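You operate a simulated robot arm through the tools that you are given. There is no shell and no other tool. Be economical: measure what you need, move in short steps, check, and stop when the job is done.

You are at the controls of a simulated two-armed robot. One attempt, no reset.

Task
Line the bench motor up sideways, then tighten the motor bolt.
Fine: the bench motor has no supply; gap gauge on the bench coupling, jack handwheel till SIDE reads 0.0 mm; gauge back on the terminal box, guard shut.

The check looks at the end state, three seconds after you hand in, the way a careful person would. Anything else that was tipped, shoved, dropped, spilled or broken makes it a failure.

Robot
Two 7-joint arms with fingered hands on one trunk, on a base that drives. Base frame: it is fixed to the floor where the robot stands at the start and does not move with it; the origin is under the middle of the robot, x ahead of it, y to its left, z up. Units: mm, degrees, N and s.
The left shoulder is at the start at [33, 184, 1271], the right one opposite. With the tool pointing down near the work surface each hand reaches from about 100 to 800 mm from the robot's upright axis, wherever it stands, measured 20 degrees to its own side. Places, roughly: bench guard [500, -100, 1000]; jack handwheel [500, -400, 1000]; medium steel shim [300, -200, 900]; motor bolt [400, -400, 1000]; thick steel shim [300, -300, 900]; thin steel shim [300, -200, 900]; top of the bench coupling [500, -100, 1000]. Payload 4 kg a hand.
Tool frame (each hand has its own): the origin (TCP) lies between the finger pads and is the grasp point; the fingertips stand 26 mm ahead of it; z points along the fingers, y is the line along which they close. Largest opening 132 mm; the body of the gripper starts 73 mm behind the TCP. The gripper is a hand of 3 fingers: y runs from the thumb to the fingers, the wrist lies at [0, 0, -224] in the tool frame, and closing takes about 1.5 s.
Orientation is that of the tool frame in the base frame, as [roll, pitch, yaw] about the fixed x, y, z axes, in that order (R = Rz(yaw) Ry(pitch) Rx(roll)). With the fingers straight down and closing along the base's y, the tool's x points along the base's -x, its y along +y and its z along -z.

Tools
- The arms move only by the tool move_arm. It takes "left_targets", "right_targets" or both (then of equal length, played together; a hand with none holds still); each is a list of rows, each an object (a shift or turn left out is 0, a gripper value left out holds the last) with "dp": the shift along the base's x, y, z in units of 200 mm (1.0 is 200 mm), a list of three; "angular": the turn, a rotation vector about the base's x, y, z in units of 60 degrees (1.0 is 60 degrees), a list of three. In form: [{"dp": [dx, dy, dz], "angular": [ax, ay, az]}, ...]. A call has 1 to 10 rows; each row is the pose to reach, as a shift and turn from the pose commanded when the call began. "left_grip" and "right_grip" are, for a hand that has rows, the finger opening in mm, from 0 to 132, set as the call begins (left out, the last holds). A call with a number of a shift or a turn outside -1 to 1 is refused whole. Rows are played at 5 a second. More than 50 mm and 8.6 degrees between two rows, or a gripper value outside its range, and nothing of the call is played. Where a pose cannot be reached the arm comes as near as it can. A force on the tool above 40 N (or 10 N above the force at the start of the call, whichever is more), or a blocked arm, ends the call early, and 0.2 s more pass. Each finger travels about 72 mm/s and halts on what it meets, pressing with about 23 N; the grip force reading is that of the motor and also rises with nothing between the fingers. The clock runs only during rows and for 0.2 s after the last one: add rows that repeat a pose to give the fingers time. It gives the time, the measured TCP pose, the force on the tool (base axes), the opening and the grip force at its end, in the units of the frame above (readings bear some noise), with the torque about the TCP (base axes, N m) and any sound that the robot's microphone picked up.
- Cameras (640 x 400 px; columns grow to the right, rows downward): "scene" is now at [98.3, -54.6, 1508.7]; the picture's right is [-0.54, -0.84, 0.04], its down [-0.54, 0.31, -0.78] and it looks along [0.64, -0.45, -0.62] (base axes); focal length 237 px, centre (320, 200). "left" rides on the left gripper at [-62, 3, -92] in its tool frame; the picture's right is [-0.05, -1.00, 0.00], its down [0.83, -0.04, -0.56] and it looks along [0.55, -0.03, 0.83] (tool axes); focal length 230 px, centre (320, 200). "right" rides on the right gripper at [62, 3, -92] in its tool frame; the picture's right is [-0.05, 1.00, 0.00], its down [-0.83, -0.04, -0.56] and it looks along [-0.55, -0.03, 0.83] (tool axes); focal length 230 px, centre (320, 200). There is no depth. A picture from a camera that has moved, and an enlarged one, comes with that camera's place and axes in the base frame and with its lens. The place of the scene camera against the robot may be out by one fixed shift of up to 25 mm in any direction.
- camera(camera): a new picture of that camera. No time passes.
- move_column(by): slides the trunk up (or, below 0, down) by that many mm; the arms and the scene camera ride with it, the base frame stays. It gives what a move gives, with no picture.
- roll_base(legs): drives the robot by 1 to 6 legs, each [ahead, left, turn to the left] in mm, mm and degrees, along the robot's own axes; the way and the turn of a leg run together, so that a leg with both is an arc; at most 1500 mm and 180 degrees a leg. The arms and the cameras ride along, it lands a little off, and it stops where it bumps. It gives what a move gives.
- hand_shape(shape, hand): the hand has 3 fingers and takes this shape, open, in about a second: jaw (thumb against the fingers, like two jaws); tri (thumb and two fingers); tip (a fingertip pinch); poke (one finger out to press); point (the index stretched); flat (the hand flat); cup (the hand cupped); fist (a fist). The gripper value then closes the fingers along that shape, each until it touches; the sizes above hold for jaw. It gives what a move gives, with no picture.
- aim_head(pan, tilt): turns the head with the scene camera to pan (to the left, within 86 degrees either way) and tilt (down, from -29 to 69), counted from straight ahead of the robot. It gives what a move gives.
- inspect(camera, box): a new picture of the part [left, top, right, bottom] of that camera's present view, enlarged. No time passes.
- close_job(): hands the job in; it is judged then, once.

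Go step by step. Nothing tells you exact positions but the pictures and the camera data: compare them with the known pose of the tool, close in by small moves and look again before you grip or let go. The budget is 120 turns and 108 pictures, counting those below and the enlarged ones. Unless the task says otherwise, let go and move clear before handing in, and close with one line.

The tools are called after "Request:" by a JSON object that holds its "api" and its "payload". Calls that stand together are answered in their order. move_arm: Moves the arms, as the interface text tells. Its arguments: {"type":"object","properties":{"left_targets":{"type":"array","items":{"type":"object","properties":{"dp":{"type":"array","items":{"type":"number"}},"angular":{"type":"array","items":{"type":"number"}}}}},"left_grip":{"type":"number"},"right_targets":{"type":"array","items":{"type":"object","properties":{"dp":{"type":"array","items":{"type":"number"}},"angular":{"type":"array","items":{"type":"number"}}}}},"right_grip":{"type":"number"}},"required":[]} The other tools are called the same way: move_column (by) slides the trunk up or down; hand_shape (shape, hand) gives the hand a shape; roll_base (legs) drives the base; aim_head (pan, tilt) turns the head that bears the scene camera; camera (camera) takes a picture; inspect (camera, box) takes an enlarged picture of a part of a camera's view; close_job () hands the job in.

At the start:

```text
clock: 0.0
left_ee_pos: [411.0, -42.3, 1306.6]
left_orientation: [180.0, 0.0, -179.9]
left_ft_force: [-1.1, -0.4, -0.1]
left_moment: [-0.03, -0.02, -0.03]
left_finger_gap: 131.8
left_grasp_force: 0.1
left_shape: jaw
right_ee_pos: [383.5, -478.5, 1358.7]
right_orientation: [179.8, 0.0, -180.0]
right_ft_force: [0.7, -0.6, -0.8]
right_moment: [0.0, 0.03, -0.04]
right_finger_gap: 131.9
right_grasp_force: 0.1
right_shape: jaw
trunk travel left (down, up): [-300.0, 162.0]
robot x, y, heading: [0.1, -1.8, 0.1]
head pan, tilt: [-33.0, 35.2]
```

scene: 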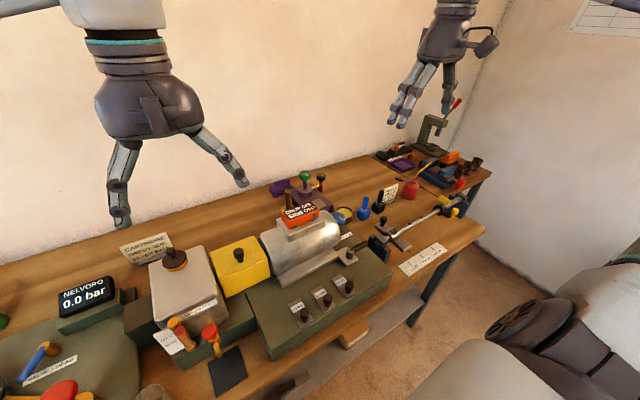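
right: 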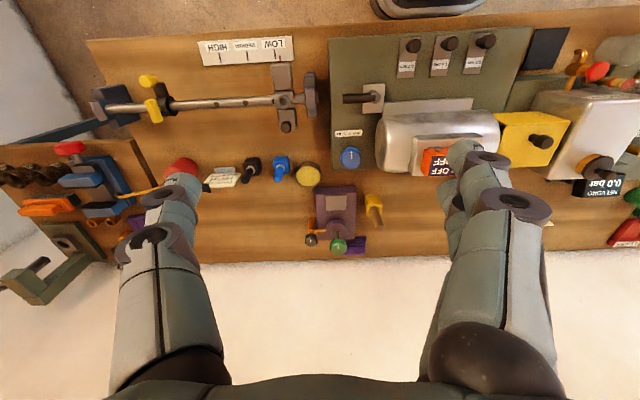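
left: 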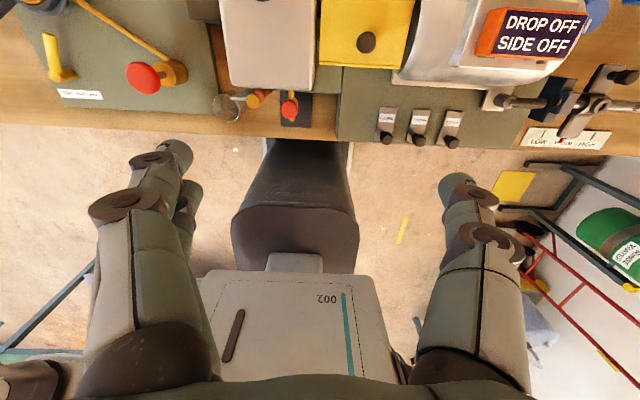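

I see the bench with the motor, a yellow guard over the coupling, a gauge reading on the terminal box, and shims in front. I'll enlarge the relevant areas first.

Request:
{"api": "inspect", "payload": {"camera": "scene", "box": [220, 170, 400, 340]}}

Request:
{"api": "inspect", "payload": {"camera": "right", "box": [310, 20, 640, 226]}}

Request:
{"api": "inspect", "payload": {"camera": "right", "box": [60, 20, 400, 260]}}

```text
2.35 times, centred on (310, 255) of scene
camera zoom: at [98.3, -54.6, 1508.7], right [-0.54, -0.84, 0.04], down [-0.54, 0.31, -0.78], along [0.64, -0.45, -0.62], focal length 558 px, centre (344, 71)
```

zoom: 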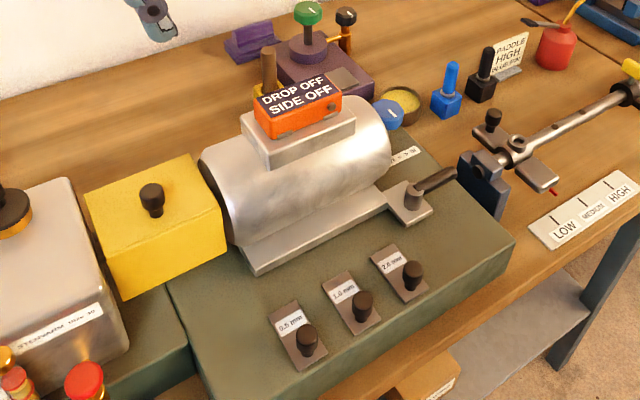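

```text
1.94 times, centred on (475, 123) of right
camera zoom: at [321.2, -475.5, 1451.7], right [0.05, 1.0, 0.0], down [0.83, -0.04, 0.55], along [0.55, -0.03, -0.83], focal length 446 px, centre (19, 349)
```

zoom: 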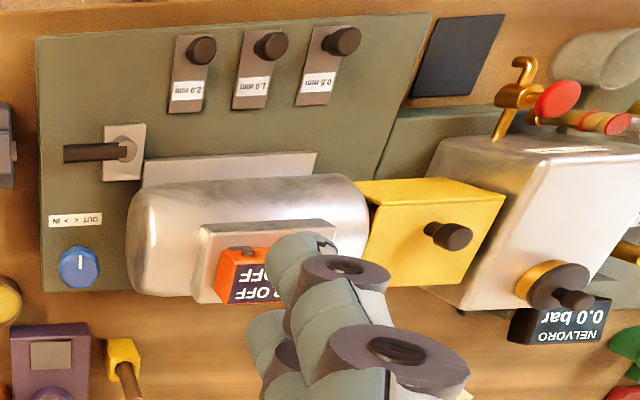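

```text
1.67 times, centred on (230, 140) of right
camera zoom: at [321.2, -475.5, 1451.7], right [0.05, 1.0, 0.0], down [0.83, -0.04, 0.55], along [0.55, -0.03, -0.83], focal length 384 px, centre (470, 300)
```

zoom: 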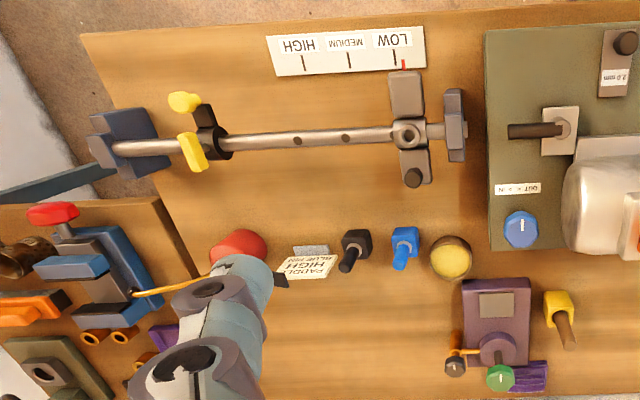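

Coarse positions: guard knob ≈[474,-105,1070], gauge ≈[485,-294,1100], bolt ≈[401,-375,1000], handwheel ≈[517,-423,1000]. Next, closer enlargements of each before touching anything.

Request:
{"api": "inspect", "payload": {"camera": "scene", "box": [200, 220, 290, 310]}}

Request:
{"api": "inspect", "payload": {"camera": "scene", "box": [310, 190, 400, 280]}}

Request:
{"api": "inspect", "payload": {"camera": "right", "box": [320, 70, 440, 190]}}

Request:
{"api": "inspect", "payload": {"camera": "left", "box": [300, 0, 540, 150]}}

```text
4.44 times, centred on (245, 265) of scene
camera zoom: at [98.3, -54.6, 1508.7], right [-0.54, -0.84, 0.04], down [-0.54, 0.31, -0.78], along [0.64, -0.45, -0.62], focal length 1054 px, centre (653, -89)
```

zoom: 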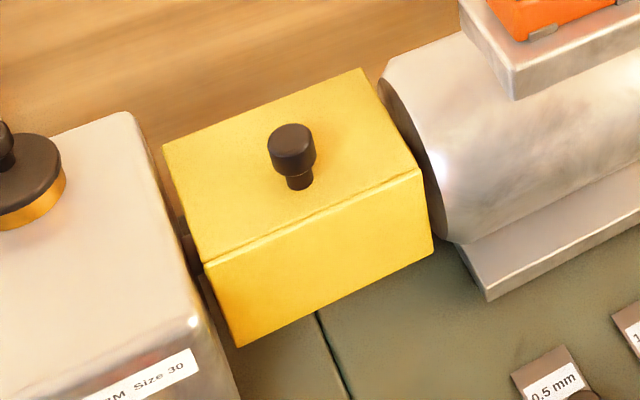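

```text
4.44 times, centred on (355, 235) of scene
camera zoom: at [98.3, -54.6, 1508.7], right [-0.54, -0.84, 0.04], down [-0.54, 0.31, -0.78], along [0.64, -0.45, -0.62], focal length 1054 px, centre (164, 44)
```

zoom: 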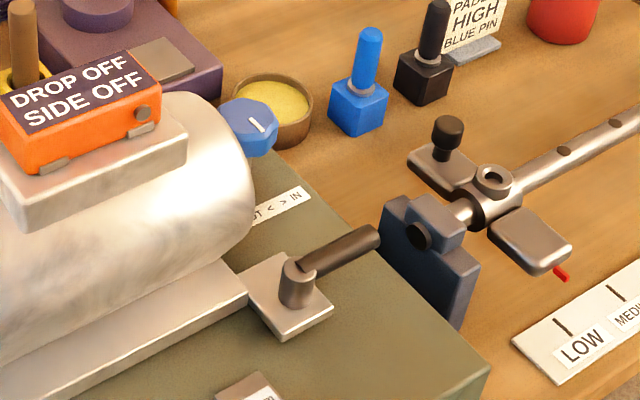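

```text
3.33 times, centred on (380, 130) of right
camera zoom: at [321.2, -475.5, 1451.7], right [0.05, 1.0, 0.0], down [0.83, -0.04, 0.55], along [0.55, -0.03, -0.83], focal length 767 px, centre (120, 433)
```

zoom: 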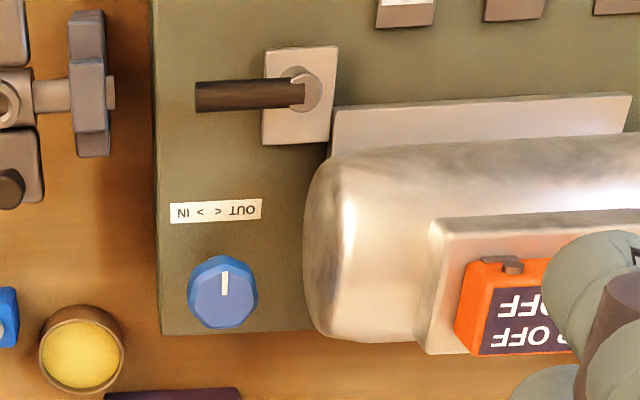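

```text
2.67 times, centred on (420, 75) of left
camera zoom: at [473.3, -38.7, 1400.5], right [0.05, -1.0, 0.0], down [-0.83, -0.04, 0.56], along [-0.55, -0.03, -0.83], focal length 614 px, centre (53, 533)
```

zoom: 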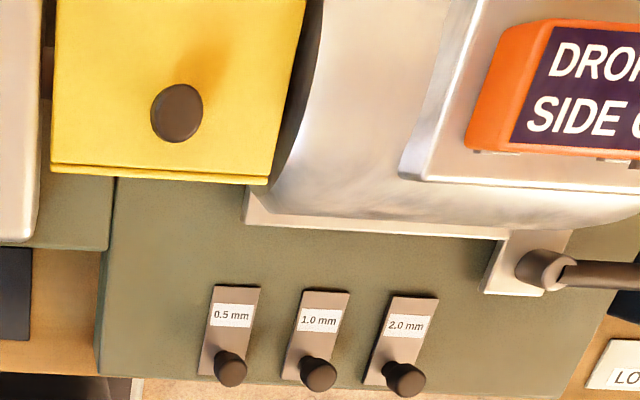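

The guard might be hinged or lift-off; I'll move the left hand over the back so its rear-facing camera shows the back of the guard, the coupling, and the handwheel.

Request:
{"api": "move_arm", "payload": {"left_targets": [{"dp": [0.19, -0.06, 0]}, {"dp": [0.38, -0.12, 0]}, {"dp": [0.57, -0.18, 0]}, {"dp": [0.76, -0.24, 0]}, {"dp": [0.95, -0.3, 0]}]}}

Request:
{"api": "camera", "payload": {"camera": "left"}}

```text
clock: 1.2
left_ee_pos: [591.7, -103.6, 1306.7]
left_orientation: [179.7, 0.0, 179.8]
left_ft_force: [0.1, -0.8, 0.4]
left_moment: [0.02, -0.03, -0.01]
left_finger_gap: 132.1
left_grasp_force: 0.0
left_shape: jaw
left hand out of reach, approached as far as the arm can: row 5
right_ee_pos: [382.6, -480.6, 1358.7]
right_orientation: [179.7, -0.2, 179.9]
right_ft_force: [0.1, -0.1, 1.1]
right_moment: [0.02, 0.0, 0.0]
right_finger_gap: 132.0
right_grasp_force: 0.0
right_shape: jaw
trunk travel left (down, up): [-300.0, 162.0]
robot x, y, heading: [-3.3, 0.4, 0.2]
head pan, tilt: [-33.0, 35.2]
```

```text
97 pictures are left
camera left: at [652.9, -100.2, 1400.0], right [0.05, -1.0, 0.0], down [-0.83, -0.04, 0.55], along [-0.55, -0.02, -0.83], focal length 230 px, centre (320, 200)
```

left: 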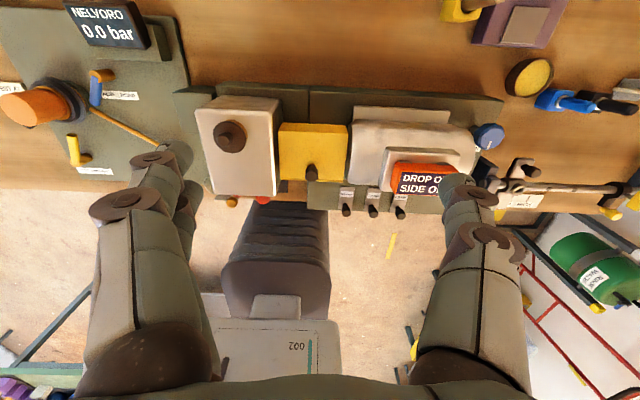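

Request:
{"api": "inspect", "payload": {"camera": "left", "box": [260, 80, 380, 200]}}

Request:
{"api": "inspect", "payload": {"camera": "left", "box": [380, 80, 540, 220]}}

```text
3.33 times, centred on (320, 140) of left
camera zoom: at [652.9, -100.2, 1400.0], right [0.05, -1.0, 0.0], down [-0.83, -0.04, 0.55], along [-0.55, -0.02, -0.83], focal length 767 px, centre (320, 400)
```

zoom: 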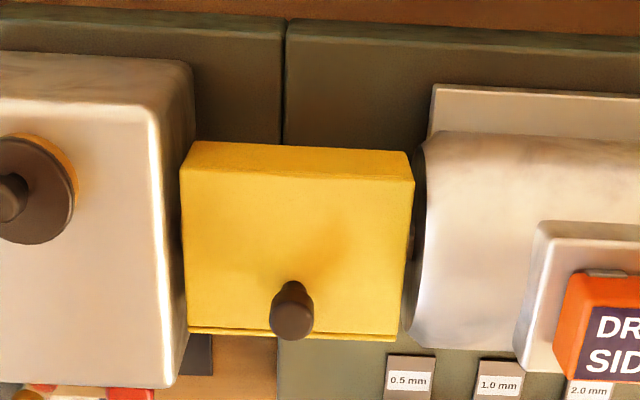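

```text
2.86 times, centred on (460, 150) of left
camera zoom: at [652.9, -100.2, 1400.0], right [0.05, -1.0, 0.0], down [-0.83, -0.04, 0.55], along [-0.55, -0.02, -0.83], focal length 657 px, centre (-80, 343)
```

zoom: 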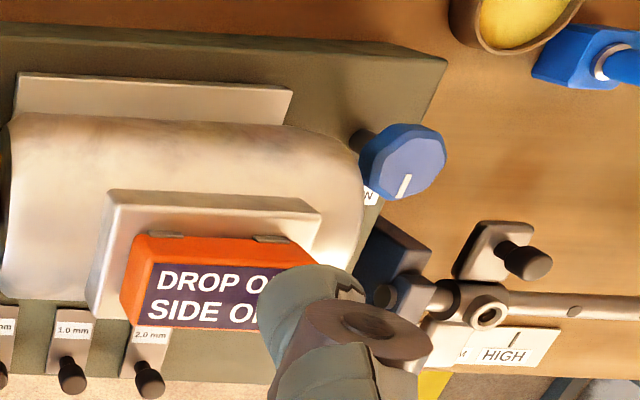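

The knob on the guard triangulates to ≈[478,-93,1056] and the handwheel top to ≈[528,-422,976] (vertical axis). I'll bring the left hand above the guard knob with a reduced opening.

Request:
{"api": "move_arm", "payload": {"left_targets": [{"dp": [-0.15, 0.01, -0.15]}, {"dp": [-0.3, 0.02, -0.3]}, {"dp": [-0.45, 0.03, -0.45]}, {"dp": [-0.58, 0.04, -0.6]}, {"dp": [-0.58, 0.04, -0.75]}, {"dp": [-0.58, 0.04, -0.75]}], "left_grip": 70}}

Request:
{"api": "camera", "payload": {"camera": "left"}}

Request:
{"api": "camera", "payload": {"camera": "scene"}}

```text
clock: 2.6
left_ee_pos: [476.0, -91.7, 1157.2]
left_orientation: [-180.0, 0.0, -179.8]
left_ft_force: [-0.8, 0.0, 0.4]
left_moment: [0.01, -0.05, -0.02]
left_finger_gap: 70.6
left_grasp_force: 0.1
left_shape: jaw
right_ee_pos: [384.3, -478.7, 1360.8]
right_orientation: [179.9, -0.1, 180.0]
right_ft_force: [-0.7, -0.7, 0.0]
right_moment: [-0.04, 0.0, 0.0]
right_finger_gap: 132.2
right_grasp_force: 0.0
right_shape: jaw
trunk travel left (down, up): [-300.0, 162.0]
robot x, y, heading: [0.3, 3.1, 0.3]
head pan, tilt: [-33.0, 35.2]
```

```text
94 pictures are left
camera left: at [537.2, -87.3, 1250.8], right [0.05, -1.0, 0.0], down [-0.83, -0.04, 0.56], along [-0.55, -0.03, -0.83], focal length 230 px, centre (320, 200)
```

left: 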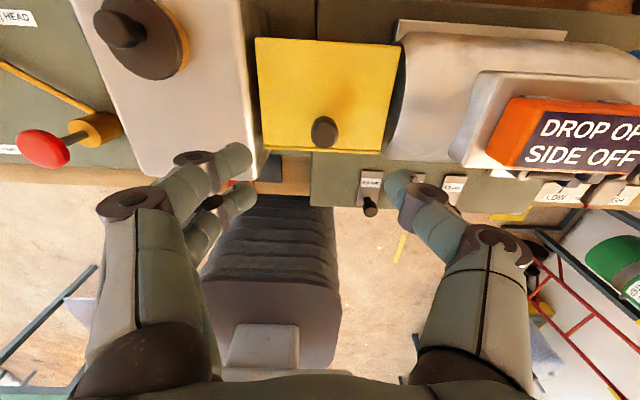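

```text
93 pictures are left
camera scene: at [98.0, -54.5, 1508.7], right [-0.54, -0.84, 0.04], down [-0.54, 0.31, -0.78], along [0.64, -0.45, -0.62], focal length 237 px, centre (320, 200)
```

scene: 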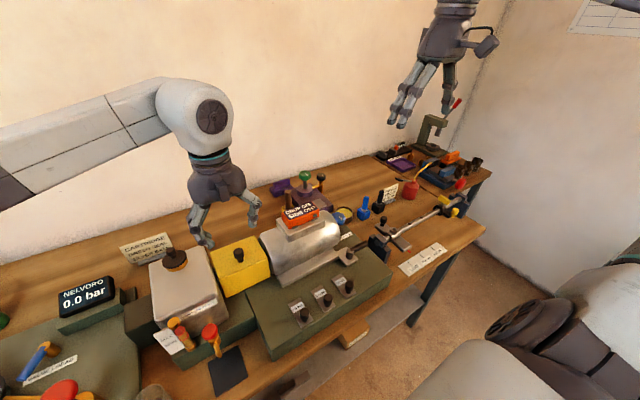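

The knob sits right under the left hand at about [476,-93]. I'll narrow to 50 mm and lower around the knob.

Request:
{"api": "move_arm", "payload": {"left_targets": [{"dp": [0, -0.005, -0.15]}, {"dp": [0, -0.005, -0.3]}, {"dp": [0, -0.005, -0.4]}, {"dp": [0, -0.005, -0.48]}, {"dp": [0, -0.005, -0.53]}, {"dp": [0, -0.005, -0.53]}], "left_grip": 50}}

Request:
{"api": "camera", "payload": {"camera": "left"}}

```text
clock: 3.7
left_ee_pos: [476.0, -96.6, 1064.5]
left_orientation: [-179.1, 0.2, 179.8]
left_ft_force: [-7.6, -6.8, 11.7]
left_moment: [-0.03, 0.07, -0.01]
left_finger_gap: 12.8
left_grasp_force: 22.1
left_shape: jaw
right_ee_pos: [382.0, -479.2, 1359.3]
right_orientation: [179.9, -0.2, 180.0]
right_ft_force: [-0.3, 0.7, -0.9]
right_moment: [-0.02, 0.07, -0.01]
right_finger_gap: 131.9
right_grasp_force: 0.0
right_shape: jaw
trunk travel left (down, up): [-300.0, 162.0]
robot x, y, heading: [0.8, 0.3, -0.2]
head pan, tilt: [-33.0, 35.2]
stopped in row 5 (left hand): the force on the tool passed its limit at 47 N (the readings are from after the stop); the commanded pose is now the measured one
```

```text
92 pictures are left
camera left: at [536.2, -91.3, 1158.6], right [0.05, -1.0, 0.01], down [-0.83, -0.03, 0.55], along [-0.55, -0.04, -0.83], focal length 230 px, centre (320, 200)
```

left: 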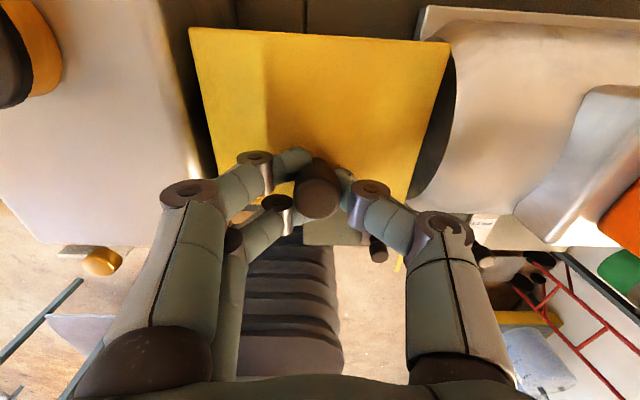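

The fingers met the guard and seem to be already closed about the knob's stem. I'll zoom in to verify.

Request:
{"api": "inspect", "payload": {"camera": "left", "box": [230, 100, 430, 260]}}

Request:
{"api": "inspect", "payload": {"camera": "scene", "box": [180, 180, 300, 300]}}

```text
2.50 times, centred on (330, 180) of left
camera zoom: at [536.2, -91.3, 1158.6], right [0.05, -1.0, 0.01], down [-0.83, -0.03, 0.55], along [-0.55, -0.04, -0.83], focal length 575 px, centre (295, 250)
```

zoom: 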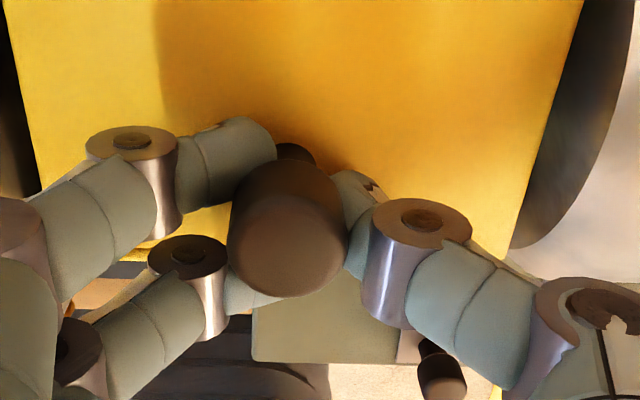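

```text
3.33 times, centred on (240, 240) of scene
camera zoom: at [97.2, -55.2, 1508.6], right [-0.54, -0.84, 0.04], down [-0.54, 0.31, -0.78], along [0.64, -0.45, -0.62], focal length 791 px, centre (587, 67)
```

zoom: 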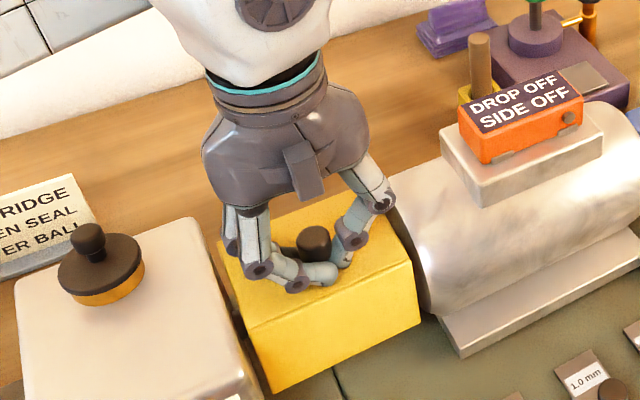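

The fingers are closed on the stem under the knob head. I'll lift gently straight up to see how the guard moves.

Request:
{"api": "move_arm", "payload": {"left_targets": [{"dp": [0, 0, 0]}, {"dp": [0, 0, 0.04]}, {"dp": [0, 0, 0.08]}, {"dp": [0, 0, 0.12]}], "left_grip": 0}}

Request:
{"api": "inspect", "payload": {"camera": "scene", "box": [180, 180, 300, 300]}}

```text
clock: 4.7
left_ee_pos: [479.2, -91.3, 1088.8]
left_orientation: [-179.6, 0.1, -179.8]
left_ft_force: [0.3, 1.2, -1.8]
left_moment: [0.01, 0.0, -0.02]
left_finger_gap: 5.3
left_grasp_force: 23.0
left_shape: jaw
right_ee_pos: [385.2, -477.2, 1359.7]
right_orientation: [180.0, -0.1, 180.0]
right_ft_force: [-0.7, -0.2, 0.5]
right_moment: [-0.03, -0.01, 0.01]
right_finger_gap: 132.0
right_grasp_force: 0.0
right_shape: jaw
trunk travel left (down, up): [-300.0, 162.0]
robot x, y, heading: [-1.3, -2.3, 0.4]
head pan, tilt: [-33.0, 35.2]
```

```text
3.33 times, centred on (240, 240) of scene
camera zoom: at [99.2, -53.2, 1508.9], right [-0.54, -0.84, 0.04], down [-0.54, 0.31, -0.78], along [0.64, -0.44, -0.62], focal length 791 px, centre (587, 67)
```

zoom: 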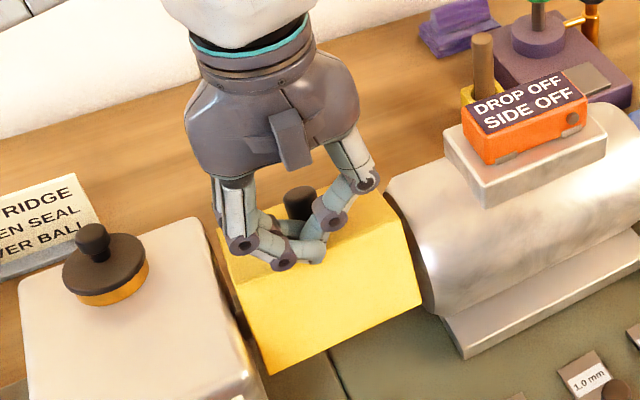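

The guard's front edge rose while the back stayed: it's hinged at the back. Check the grip.

Request:
{"api": "camera", "payload": {"camera": "left"}}

Request:
{"api": "inspect", "payload": {"camera": "right", "box": [460, 40, 640, 200]}}

```text
88 pictures are left
camera left: at [539.6, -86.4, 1182.3], right [0.06, -1.0, 0.01], down [-0.83, -0.04, 0.55], along [-0.55, -0.04, -0.83], focal length 230 px, centre (320, 200)
```

left: 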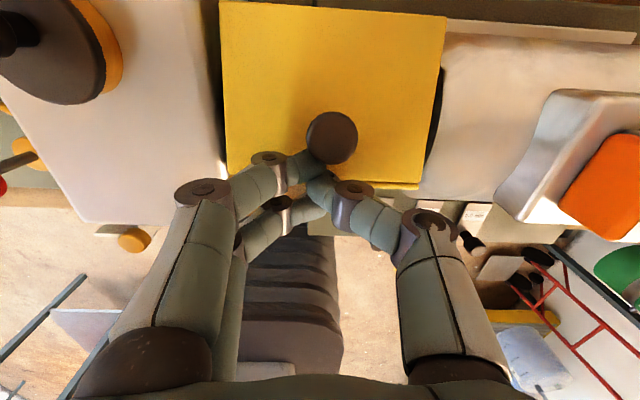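

```text
2.50 times, centred on (550, 120) of right
camera zoom: at [322.8, -473.9, 1452.0], right [0.05, 1.0, 0.0], down [0.83, -0.04, 0.55], along [0.55, -0.03, -0.83], focal length 575 px, centre (-255, 400)
```

zoom: 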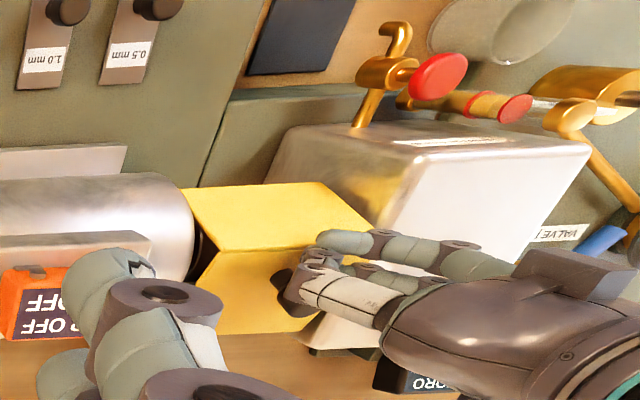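

The lid has swung back ~15° about a low rear hinge, with the closed fingers in front of the knob stem. I'll keep pushing it back along an arc.

Request:
{"api": "move_arm", "payload": {"left_targets": [{"dp": [0.06, 0, -0.01]}, {"dp": [0.13, 0, 0.0]}, {"dp": [0.2, 0, 0.02]}, {"dp": [0.28, 0, 0.02]}, {"dp": [0.36, 0, 0.02]}], "left_grip": 0}}

Request:
{"api": "camera", "payload": {"camera": "left"}}

Request:
{"api": "inspect", "payload": {"camera": "scene", "box": [160, 160, 310, 300]}}

```text
clock: 5.3
left_ee_pos: [491.5, -94.2, 1094.5]
left_orientation: [-179.0, 0.0, 179.7]
left_ft_force: [-13.0, 7.1, 21.5]
left_moment: [0.16, 0.32, 0.12]
left_finger_gap: 7.3
left_grasp_force: 23.4
left_shape: jaw
right_ee_pos: [382.5, -475.3, 1361.0]
right_orientation: [-179.9, 0.0, 180.0]
right_ft_force: [1.0, -0.8, 0.0]
right_moment: [0.01, 0.02, -0.03]
right_finger_gap: 131.8
right_grasp_force: 0.2
right_shape: jaw
trunk travel left (down, up): [-300.0, 162.0]
robot x, y, heading: [0.2, 1.1, 0.1]
head pan, tilt: [-33.0, 35.2]
stopped in row 2 (left hand): the force on the tool passed its limit at 42 N (the readings are from after the stop); the commanded pose is now the measured one
```

```text
86 pictures are left
camera left: at [552.5, -88.9, 1188.6], right [0.05, -1.0, 0.02], down [-0.83, -0.03, 0.56], along [-0.55, -0.04, -0.83], focal length 230 px, centre (320, 200)
```

left: 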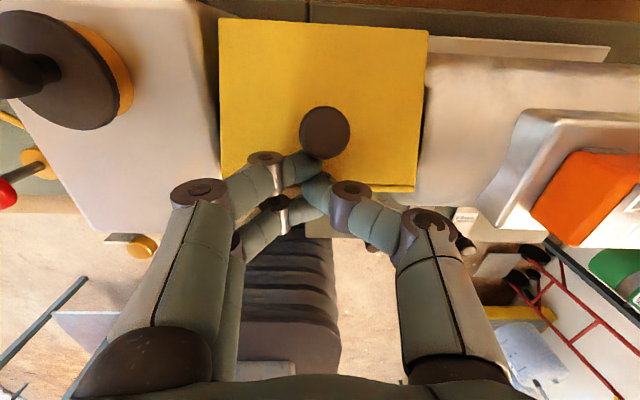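

```text
2.86 times, centred on (235, 230) of scene
camera zoom: at [94.7, -52.3, 1509.1], right [-0.54, -0.84, 0.04], down [-0.54, 0.31, -0.78], along [0.65, -0.45, -0.62], focal length 678 px, centre (563, 114)
```

zoom: 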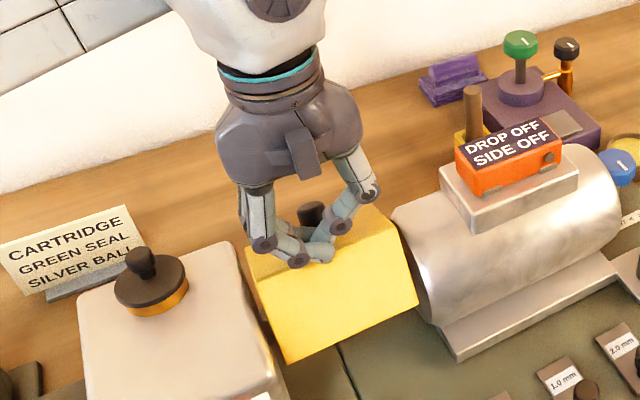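

The lid surface also lifts the fingertips as it turns, so I'll follow a steeper arc (up and back).

Request:
{"api": "move_arm", "payload": {"left_targets": [{"dp": [0.02, 0, 0.05]}, {"dp": [0.07, 0, 0.1]}, {"dp": [0.13, 0, 0.14]}, {"dp": [0.2, 0, 0.17]}, {"dp": [0.27, 0, 0.19]}], "left_grip": 0}}

Request:
{"api": "camera", "payload": {"camera": "left"}}

Request:
{"api": "inspect", "payload": {"camera": "scene", "box": [160, 160, 310, 300]}}

```text
clock: 6.5
left_ee_pos: [549.2, -94.7, 1129.4]
left_orientation: [-179.3, 0.0, 179.8]
left_ft_force: [0.3, 0.3, 0.3]
left_moment: [0.0, -0.02, -0.02]
left_finger_gap: 5.8
left_grasp_force: 22.7
left_shape: jaw
right_ee_pos: [384.4, -478.3, 1359.0]
right_orientation: [179.9, -0.1, -179.9]
right_ft_force: [-0.8, 0.0, 0.5]
right_moment: [-0.01, -0.03, -0.02]
right_finger_gap: 131.9
right_grasp_force: 0.0
right_shape: jaw
trunk travel left (down, up): [-300.0, 162.0]
robot x, y, heading: [-2.2, -1.3, 0.0]
head pan, tilt: [-33.0, 35.2]
```

```text
84 pictures are left
camera left: at [610.2, -90.2, 1222.4], right [0.05, -1.0, 0.01], down [-0.83, -0.03, 0.56], along [-0.55, -0.04, -0.83], focal length 230 px, centre (320, 200)
```

left: 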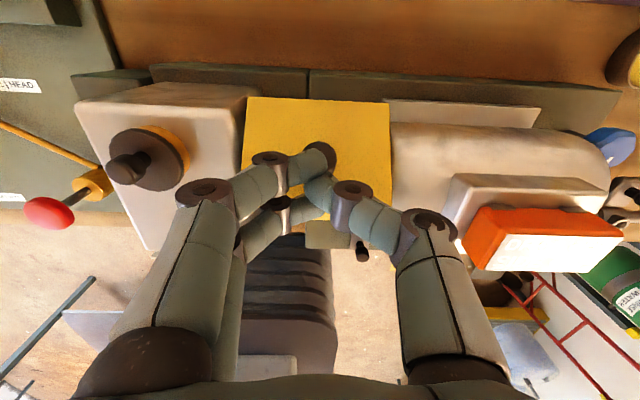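

```text
2.86 times, centred on (235, 230) of scene
camera zoom: at [98.3, -54.5, 1508.6], right [-0.54, -0.84, 0.04], down [-0.54, 0.31, -0.78], along [0.64, -0.44, -0.62], focal length 678 px, centre (563, 114)
```

zoom: 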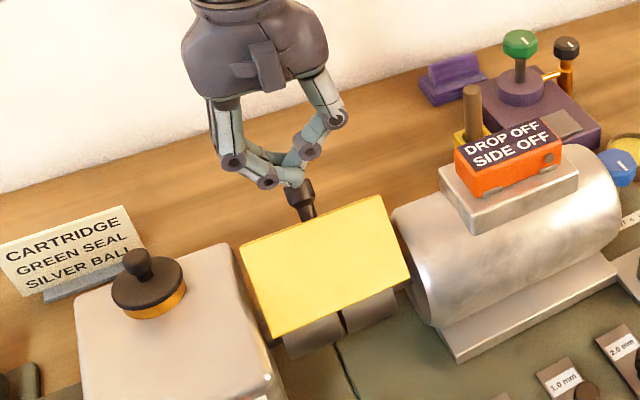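

The guard stays open about 35° by itself with the knob at ≈[548,-95,1075]; my fingers slid over it. I'll go back, lower in front of the knob and push again.

Request:
{"api": "move_arm", "payload": {"left_targets": [{"dp": [-0.2, 0, 0.0]}, {"dp": [-0.36, 0, 0.0]}, {"dp": [-0.36, 0, -0.19]}, {"dp": [-0.24, 0, -0.19]}, {"dp": [-0.14, 0, -0.18]}, {"dp": [-0.04, 0, -0.18]}, {"dp": [0.06, 0, -0.19]}, {"dp": [0.16, 0, -0.2]}]}}

Request:
{"api": "inspect", "payload": {"camera": "scene", "box": [160, 160, 310, 300]}}

```text
clock: 7.9
left_ee_pos: [536.1, -95.2, 1101.3]
left_orientation: [-178.5, 0.4, -179.9]
left_ft_force: [1.3, 2.1, 24.3]
left_moment: [0.03, -0.3, 0.03]
left_finger_gap: 7.8
left_grasp_force: 22.3
left_shape: jaw
right_ee_pos: [384.0, -478.3, 1359.5]
right_orientation: [179.9, 0.0, -179.9]
right_ft_force: [0.3, -0.9, 0.1]
right_moment: [-0.01, 0.0, 0.05]
right_finger_gap: 132.0
right_grasp_force: 0.0
right_shape: jaw
trunk travel left (down, up): [-300.0, 162.0]
robot x, y, heading: [-1.8, -1.8, 0.2]
head pan, tilt: [-33.0, 35.2]
stopped in row 6 (left hand): the force on the tool passed its limit at 42 N (the readings are from after the stop); the commanded pose is now the measured one
```

```text
2.86 times, centred on (235, 230) of scene
camera zoom: at [98.2, -53.9, 1508.6], right [-0.54, -0.84, 0.04], down [-0.54, 0.31, -0.78], along [0.64, -0.44, -0.62], focal length 678 px, centre (563, 114)
```

zoom: 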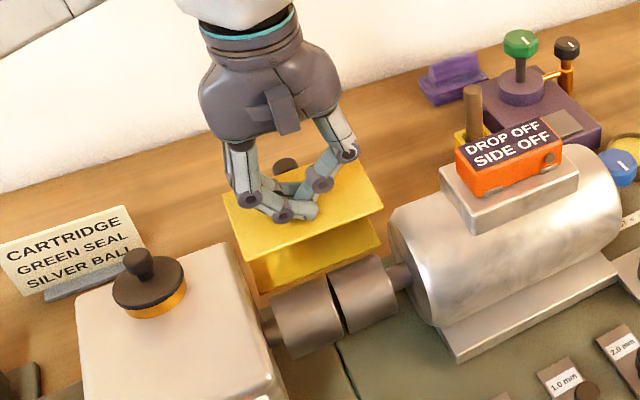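

The lid is now open about 80° and the coupling is exposed. I'll lift off and check that it stays.

Request:
{"api": "move_arm", "payload": {"left_targets": [{"dp": [0, 0, 0.1]}, {"dp": [0, 0, 0.25]}, {"dp": [0, 0.1, 0.45]}, {"dp": [0, 0.3, 0.6]}]}}

Request:
{"api": "camera", "payload": {"camera": "scene"}}

Request:
{"api": "inspect", "payload": {"camera": "scene", "box": [180, 190, 300, 310]}}

Request:
{"api": "camera", "payload": {"camera": "left"}}

```text
clock: 8.9
left_ee_pos: [534.8, -33.1, 1216.7]
left_orientation: [-178.7, 0.2, 179.9]
left_ft_force: [0.5, -0.5, 0.4]
left_moment: [-0.07, 0.01, -0.01]
left_finger_gap: 6.1
left_grasp_force: 22.7
left_shape: jaw
right_ee_pos: [382.2, -476.4, 1360.8]
right_orientation: [-180.0, 0.0, -180.0]
right_ft_force: [0.0, 1.5, 0.7]
right_moment: [-0.06, 0.01, 0.0]
right_finger_gap: 131.9
right_grasp_force: 0.0
right_shape: jaw
trunk travel left (down, up): [-300.0, 162.0]
robot x, y, heading: [0.4, -1.2, -0.3]
head pan, tilt: [-33.0, 35.2]
```

```text
81 pictures are left
camera scene: at [97.7, -51.6, 1508.8], right [-0.54, -0.84, 0.04], down [-0.54, 0.31, -0.78], along [0.64, -0.45, -0.62], focal length 237 px, centre (320, 200)
```

scene: 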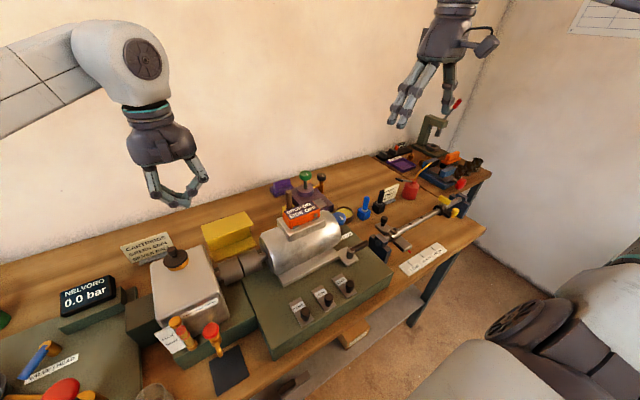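

```text
3.33 times, centred on (240, 250) of scene
camera zoom: at [97.7, -51.6, 1508.8], right [-0.54, -0.84, 0.04], down [-0.54, 0.31, -0.78], along [0.64, -0.45, -0.62], focal length 791 px, centre (587, 33)
```

zoom: 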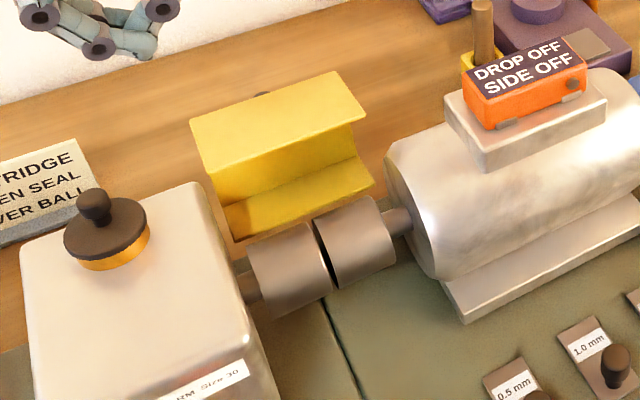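

```text
79 pictures are left
camera left: at [595.1, -27.7, 1311.5], right [0.05, -1.0, 0.02], down [-0.83, -0.03, 0.55], along [-0.55, -0.05, -0.83], focal length 230 px, centre (320, 200)
```

left: 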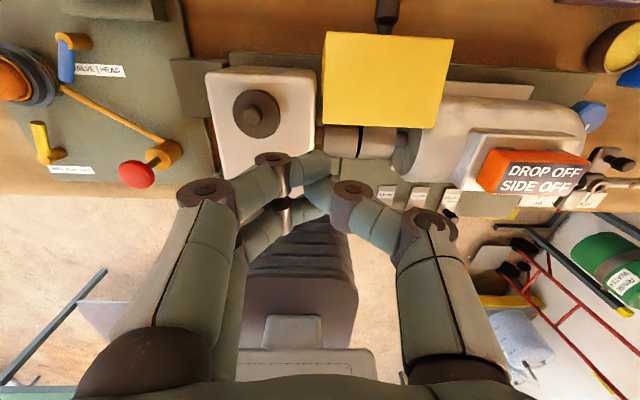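

The guard stays open and the coupling is exposed. Now I bring the right hand above the gauge (≈[490,-275,1095]) for a closer look.

Request:
{"api": "move_arm", "payload": {"right_targets": [{"dp": [0.1, 0.2, -0.05]}, {"dp": [0.2, 0.4, -0.15]}, {"dp": [0.3, 0.6, -0.3]}, {"dp": [0.4, 0.8, -0.45]}, {"dp": [0.5, 0.98, -0.6]}, {"dp": [0.5, 0.98, -0.6]}]}}

Request:
{"api": "camera", "payload": {"camera": "right"}}

Request:
{"api": "inspect", "payload": {"camera": "right", "box": [240, 60, 480, 210]}}

```text
refused: row 3 steps farther than a row can; nothing moved
```

```text
78 pictures are left
camera right: at [320.9, -472.5, 1452.5], right [0.05, 1.0, 0.0], down [0.83, -0.04, 0.55], along [0.55, -0.03, -0.83], focal length 230 px, centre (320, 200)
```

right: 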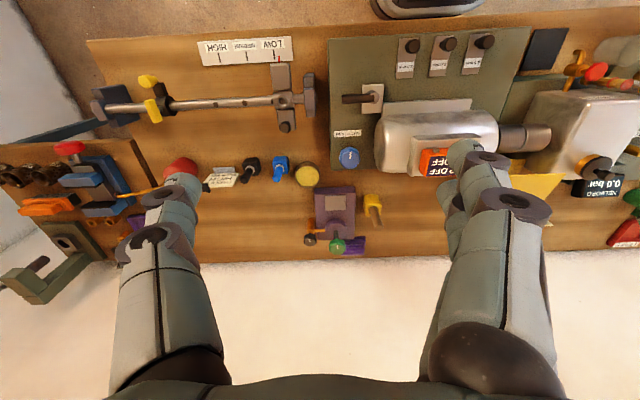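

```text
2.67 times, centred on (360, 135) of right
camera zoom: at [320.9, -472.5, 1452.5], right [0.05, 1.0, 0.0], down [0.83, -0.04, 0.55], along [0.55, -0.03, -0.83], focal length 614 px, centre (213, 373)
```

zoom: 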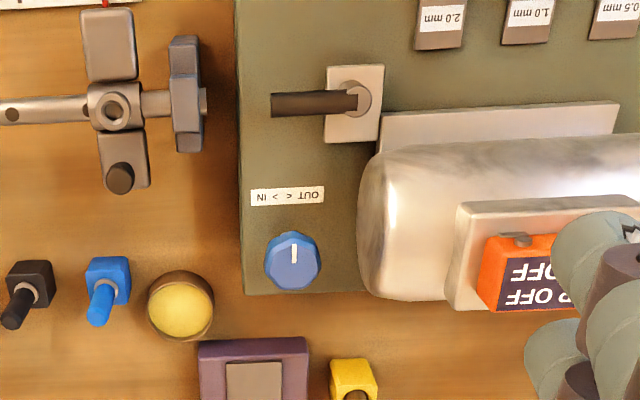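

The step was too long; I repeat with smaller steps.

Request:
{"api": "move_arm", "payload": {"right_targets": [{"dp": [0.07, 0.14, -0.05]}, {"dp": [0.14, 0.28, -0.15]}, {"dp": [0.21, 0.42, -0.25]}, {"dp": [0.28, 0.56, -0.35]}, {"dp": [0.35, 0.7, -0.45]}, {"dp": [0.42, 0.84, -0.53]}, {"dp": [0.5, 0.98, -0.6]}, {"dp": [0.5, 0.98, -0.6]}]}}

Request:
{"api": "camera", "payload": {"camera": "right"}}

Request:
{"api": "inspect", "payload": {"camera": "scene", "box": [230, 170, 350, 290]}}

```text
clock: 10.7
left_ee_pos: [533.5, -35.8, 1218.0]
left_orientation: [-178.8, 0.3, 180.0]
left_ft_force: [-0.2, -0.2, -0.2]
left_moment: [0.01, -0.03, -0.01]
left_finger_gap: 6.3
left_grasp_force: 22.6
left_shape: jaw
right_ee_pos: [482.9, -280.9, 1239.6]
right_orientation: [179.8, -0.2, -179.9]
right_ft_force: [0.5, -0.3, -0.3]
right_moment: [-0.03, 0.02, 0.0]
right_finger_gap: 131.8
right_grasp_force: 0.1
right_shape: jaw
trunk travel left (down, up): [-300.0, 162.0]
robot x, y, heading: [1.0, 5.9, 0.2]
head pan, tilt: [-33.0, 35.2]
```

```text
76 pictures are left
camera right: at [420.6, -278.2, 1331.7], right [0.05, 1.0, 0.0], down [0.83, -0.04, 0.55], along [0.55, -0.03, -0.83], focal length 230 px, centre (320, 200)
```

right: 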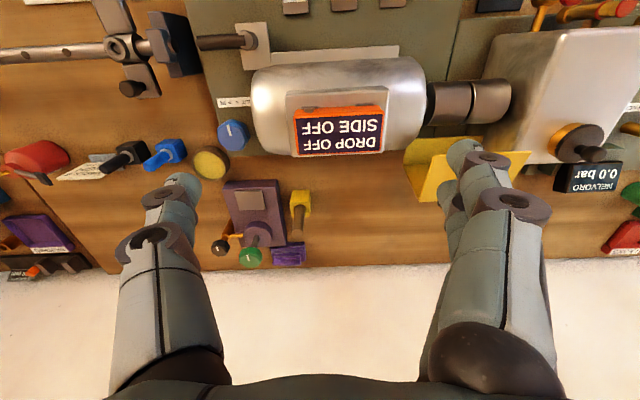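

```text
3.33 times, centred on (290, 230) of scene
camera zoom: at [97.2, -54.5, 1508.8], right [-0.54, -0.84, 0.04], down [-0.54, 0.31, -0.78], along [0.65, -0.44, -0.62], focal length 791 px, centre (420, 100)
```

zoom: 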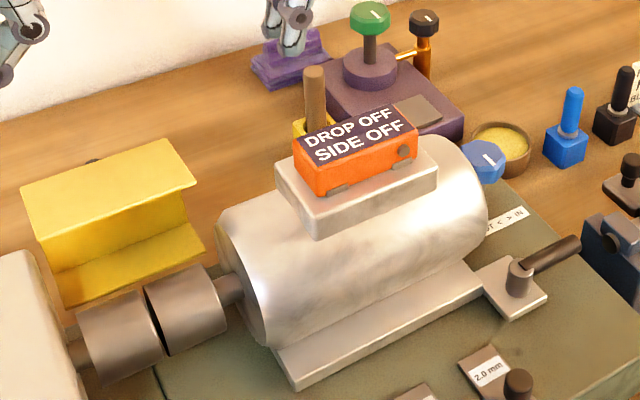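

Gauge top is ≈[495,-263,1095], about 91×39 mm, long side along y. I'll zoom on the coupling and gauge for precise clearances.

Request:
{"api": "inspect", "payload": {"camera": "right", "box": [380, 60, 560, 210]}}

Request:
{"api": "inspect", "payload": {"camera": "right", "box": [260, 70, 420, 180]}}

```text
2.67 times, centred on (470, 135) of right
camera zoom: at [420.6, -278.2, 1331.7], right [0.05, 1.0, 0.0], down [0.83, -0.04, 0.55], along [0.55, -0.03, -0.83], focal length 614 px, centre (-80, 373)
```

zoom: 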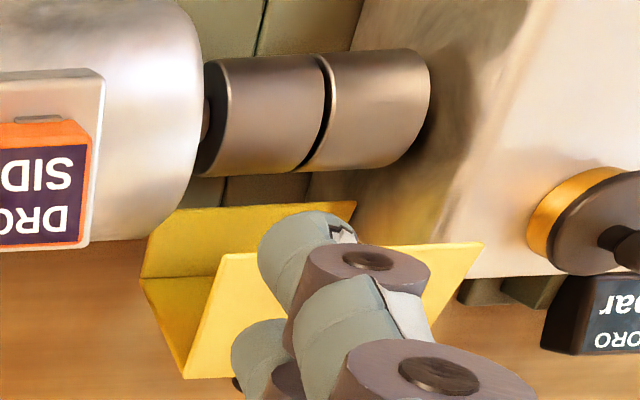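

```text
3.64 times, centred on (340, 125) of right
camera zoom: at [420.6, -278.2, 1331.7], right [0.05, 1.0, 0.0], down [0.83, -0.04, 0.55], along [0.55, -0.03, -0.83], focal length 837 px, centre (247, 473)
```

zoom: 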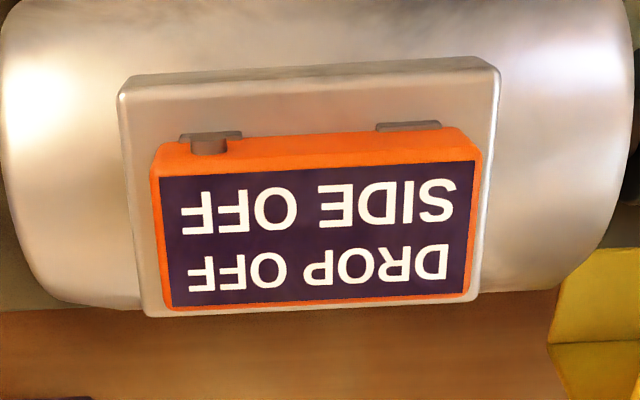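

Coupling centre ≈[494,-90], top ≈1022; the open guard's upper edge is at ≈[532,·,1083], tight behind. I'll try to swing it further open with the left fist by pressing down behind its hinge.

Request:
{"api": "move_arm", "payload": {"left_targets": [{"dp": [0.12, -0.15, 0]}, {"dp": [0.24, -0.3, -0.1]}, {"dp": [0.24, -0.3, -0.3]}, {"dp": [0.24, -0.3, -0.45]}, {"dp": [0.24, -0.3, -0.55]}, {"dp": [0.24, -0.3, -0.62]}, {"dp": [0.26, -0.3, -0.7]}]}}

Request:
{"api": "inspect", "payload": {"camera": "scene", "box": [170, 160, 330, 300]}}

```text
clock: 12.2
left_ee_pos: [583.8, -97.2, 1096.1]
left_orientation: [-177.9, 0.8, -180.0]
left_ft_force: [-4.0, 3.5, 22.1]
left_moment: [0.03, 0.38, -0.05]
left_finger_gap: 7.4
left_grasp_force: 23.3
left_shape: jaw
right_ee_pos: [480.1, -280.1, 1241.2]
right_orientation: [179.9, 0.0, -180.0]
right_ft_force: [0.2, -0.4, -1.3]
right_moment: [-0.01, 0.0, -0.01]
right_finger_gap: 131.9
right_grasp_force: 0.0
right_shape: jaw
trunk travel left (down, up): [-300.0, 162.0]
robot x, y, heading: [0.4, -0.4, 0.2]
head pan, tilt: [-33.0, 35.2]
stopped in row 7 (left hand): the force on the tool passed its limit at 48 N (the readings are from after the stop); the commanded pose is now the measured one
```

```text
2.86 times, centred on (250, 230) of scene
camera zoom: at [95.2, -53.2, 1509.1], right [-0.54, -0.84, 0.04], down [-0.54, 0.31, -0.78], along [0.65, -0.44, -0.62], focal length 678 px, centre (520, 114)
```

zoom: 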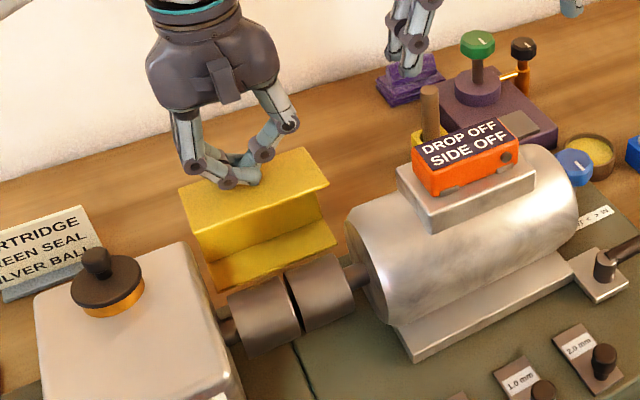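

The guard is at its stop. Since gripping the gauge with vertical fingers would foul the guard edge, I'll yaw the right hand 90° (thumb on the far side) and lean it toward me. First retract the left hand and turn the right.

Request:
{"api": "move_arm", "payload": {"left_targets": [{"dp": [0, 0, 0.15]}, {"dp": [0, 0, 0.35]}, {"dp": [-0.1, 0.15, 0.55]}, {"dp": [-0.25, 0.35, 0.65]}, {"dp": [-0.4, 0.55, 0.7]}, {"dp": [-0.5, 0.75, 0.7]}], "right_targets": [{"dp": [0, 0, 0.05], "angular": [0, 0, 0.125]}, {"dp": [0, 0, 0.05], "angular": [0, 0, 0.25]}, {"dp": [0, 0, 0.05], "angular": [0, 0, 0.375]}, {"dp": [0, 0, 0.05], "angular": [0, 0, 0.5]}, {"dp": [0, 0, 0.05], "angular": [0, 0, 0.625]}, {"dp": [0, 0, 0.05], "angular": [0, 0, 0.75]}]}}

Request:
{"api": "move_arm", "payload": {"right_targets": [{"dp": [0, 0, 0], "angular": [0, 0, 0.125]}, {"dp": [0, 0, 0], "angular": [0, 0, 0.25]}, {"dp": [0, 0, 0], "angular": [0, 0, 0.375]}, {"dp": [0, 0, 0], "angular": [0, 0, 0.5]}, {"dp": [0, 0, 0], "angular": [0, 0, 0.625]}, {"dp": [0, 0, 0], "angular": [0, 0, 0.75]}]}}

Request:
{"api": "camera", "payload": {"camera": "right"}}

Request:
{"api": "camera", "payload": {"camera": "scene"}}

```text
refused: row 3 steps farther than a row can; nothing moved
```

```text
clock: 13.7
left_ee_pos: [586.5, -96.2, 1094.4]
left_orientation: [-178.0, 1.0, -179.9]
left_ft_force: [6.4, -1.9, 36.1]
left_moment: [-0.07, 0.25, -0.02]
left_finger_gap: 9.1
left_grasp_force: 22.8
left_shape: jaw
right_ee_pos: [481.1, -280.6, 1240.3]
right_orientation: [179.9, 0.0, -134.8]
right_ft_force: [0.0, -0.7, 0.1]
right_moment: [0.01, 0.02, 0.0]
right_finger_gap: 131.8
right_grasp_force: 0.0
right_shape: jaw
trunk travel left (down, up): [-300.0, 162.0]
robot x, y, heading: [-1.0, -2.2, 0.2]
head pan, tilt: [-33.0, 35.2]
```

```text
71 pictures are left
camera right: at [434.7, -322.3, 1332.6], right [-0.67, 0.74, 0.0], down [0.62, 0.56, 0.55], along [0.41, 0.37, -0.83], focal length 230 px, centre (320, 200)
```

right: 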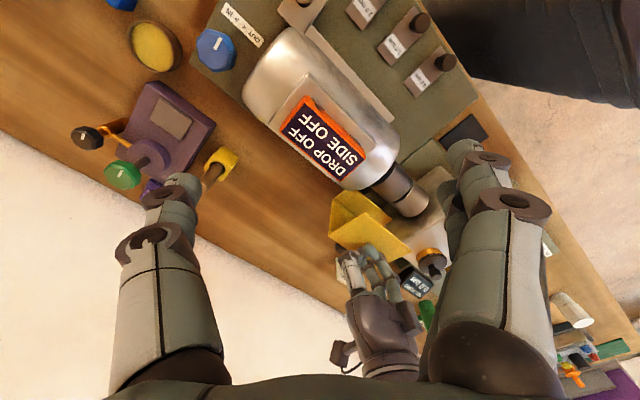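

```text
70 pictures are left
camera scene: at [95.2, -53.5, 1509.0], right [-0.54, -0.84, 0.04], down [-0.54, 0.31, -0.78], along [0.65, -0.44, -0.62], focal length 237 px, centre (320, 200)
```

scene: 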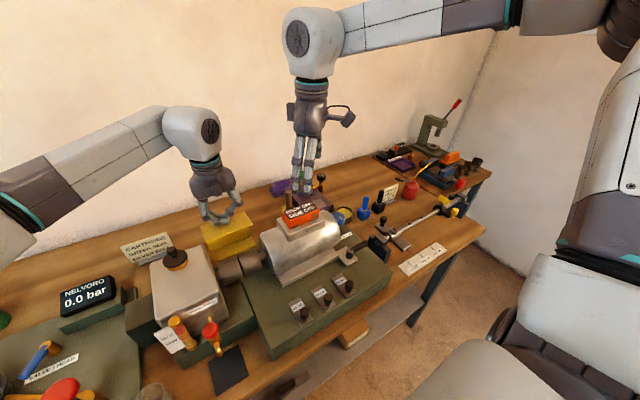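

Half the turn went through; the left hand still presses the guard. Now lift the left away and finish the right hand's yaw.

Request:
{"api": "move_arm", "payload": {"left_targets": [{"dp": [0, 0, 0.15]}, {"dp": [0, 0, 0.35]}, {"dp": [-0.05, 0.1, 0.5]}, {"dp": [-0.15, 0.25, 0.6]}, {"dp": [-0.25, 0.42, 0.65]}, {"dp": [-0.35, 0.6, 0.65]}], "right_targets": [{"dp": [0, 0, 0], "angular": [0, 0, 0.125]}, {"dp": [0, 0, 0], "angular": [0, 0, 0.25]}, {"dp": [0, 0, 0], "angular": [0, 0, 0.375]}, {"dp": [0, 0, 0], "angular": [0, 0, 0.5]}, {"dp": [0, 0, 0], "angular": [0, 0, 0.625]}, {"dp": [0, 0, 0], "angular": [0, 0, 0.75]}], "right_grip": 70}}

Request:
{"api": "camera", "payload": {"camera": "right"}}

Request:
{"api": "camera", "payload": {"camera": "scene"}}

```text
clock: 15.1
left_ee_pos: [515.9, 25.9, 1221.4]
left_orientation: [-178.1, 0.7, 180.0]
left_ft_force: [-0.5, 0.5, -0.4]
left_moment: [-0.01, 0.01, 0.0]
left_finger_gap: 5.7
left_grasp_force: 23.2
left_shape: jaw
right_ee_pos: [482.7, -278.6, 1238.5]
right_orientation: [179.8, -0.1, -89.9]
right_ft_force: [-0.2, 0.1, 1.3]
right_moment: [-0.05, 0.02, -0.02]
right_finger_gap: 70.6
right_grasp_force: 0.0
right_shape: jaw
trunk travel left (down, up): [-300.0, 162.0]
robot x, y, heading: [-0.0, 1.4, 0.1]
head pan, tilt: [-33.0, 35.2]
```

```text
69 pictures are left
camera right: at [479.6, -340.2, 1332.3], right [-1.0, 0.05, 0.0], down [0.04, 0.83, 0.55], along [0.03, 0.55, -0.83], focal length 230 px, centre (320, 200)
```

right: 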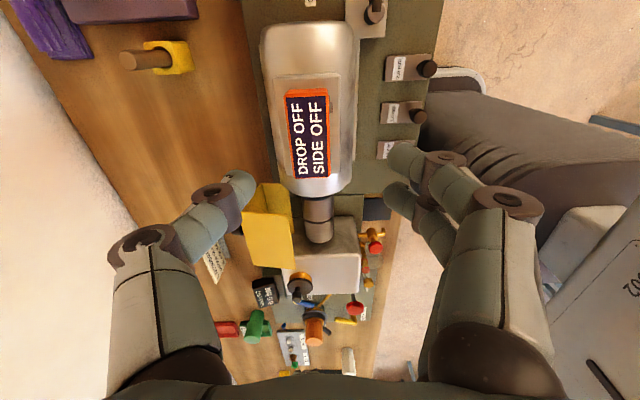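

```text
68 pictures are left
camera scene: at [97.8, -51.8, 1508.8], right [-0.54, -0.84, 0.04], down [-0.54, 0.31, -0.78], along [0.64, -0.45, -0.62], focal length 237 px, centre (320, 200)
```

scene: 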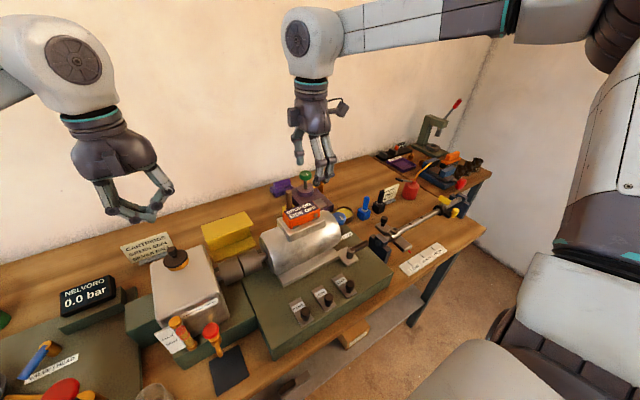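

Good: seen along y, gauge centre x≈496, coupling x≈496 and guard edge x≈530. I'll zoom for the coupling gap and gauge edges.

Request:
{"api": "inspect", "payload": {"camera": "right", "box": [230, 60, 410, 260]}}

```text
2.00 times, centred on (320, 160) of right
camera zoom: at [479.6, -340.2, 1332.3], right [-1.0, 0.05, 0.0], down [0.04, 0.83, 0.55], along [0.03, 0.55, -0.83], focal length 460 px, centre (320, 280)
```

zoom: 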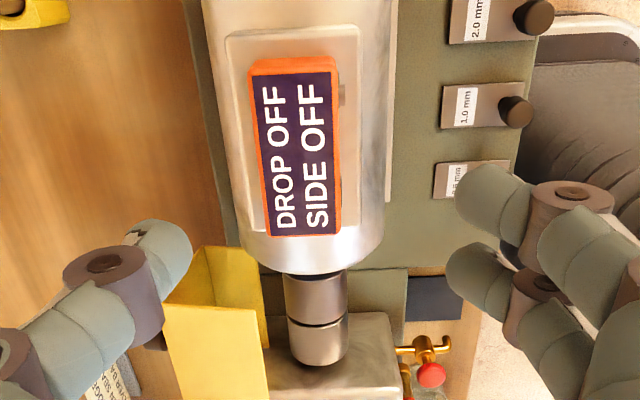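

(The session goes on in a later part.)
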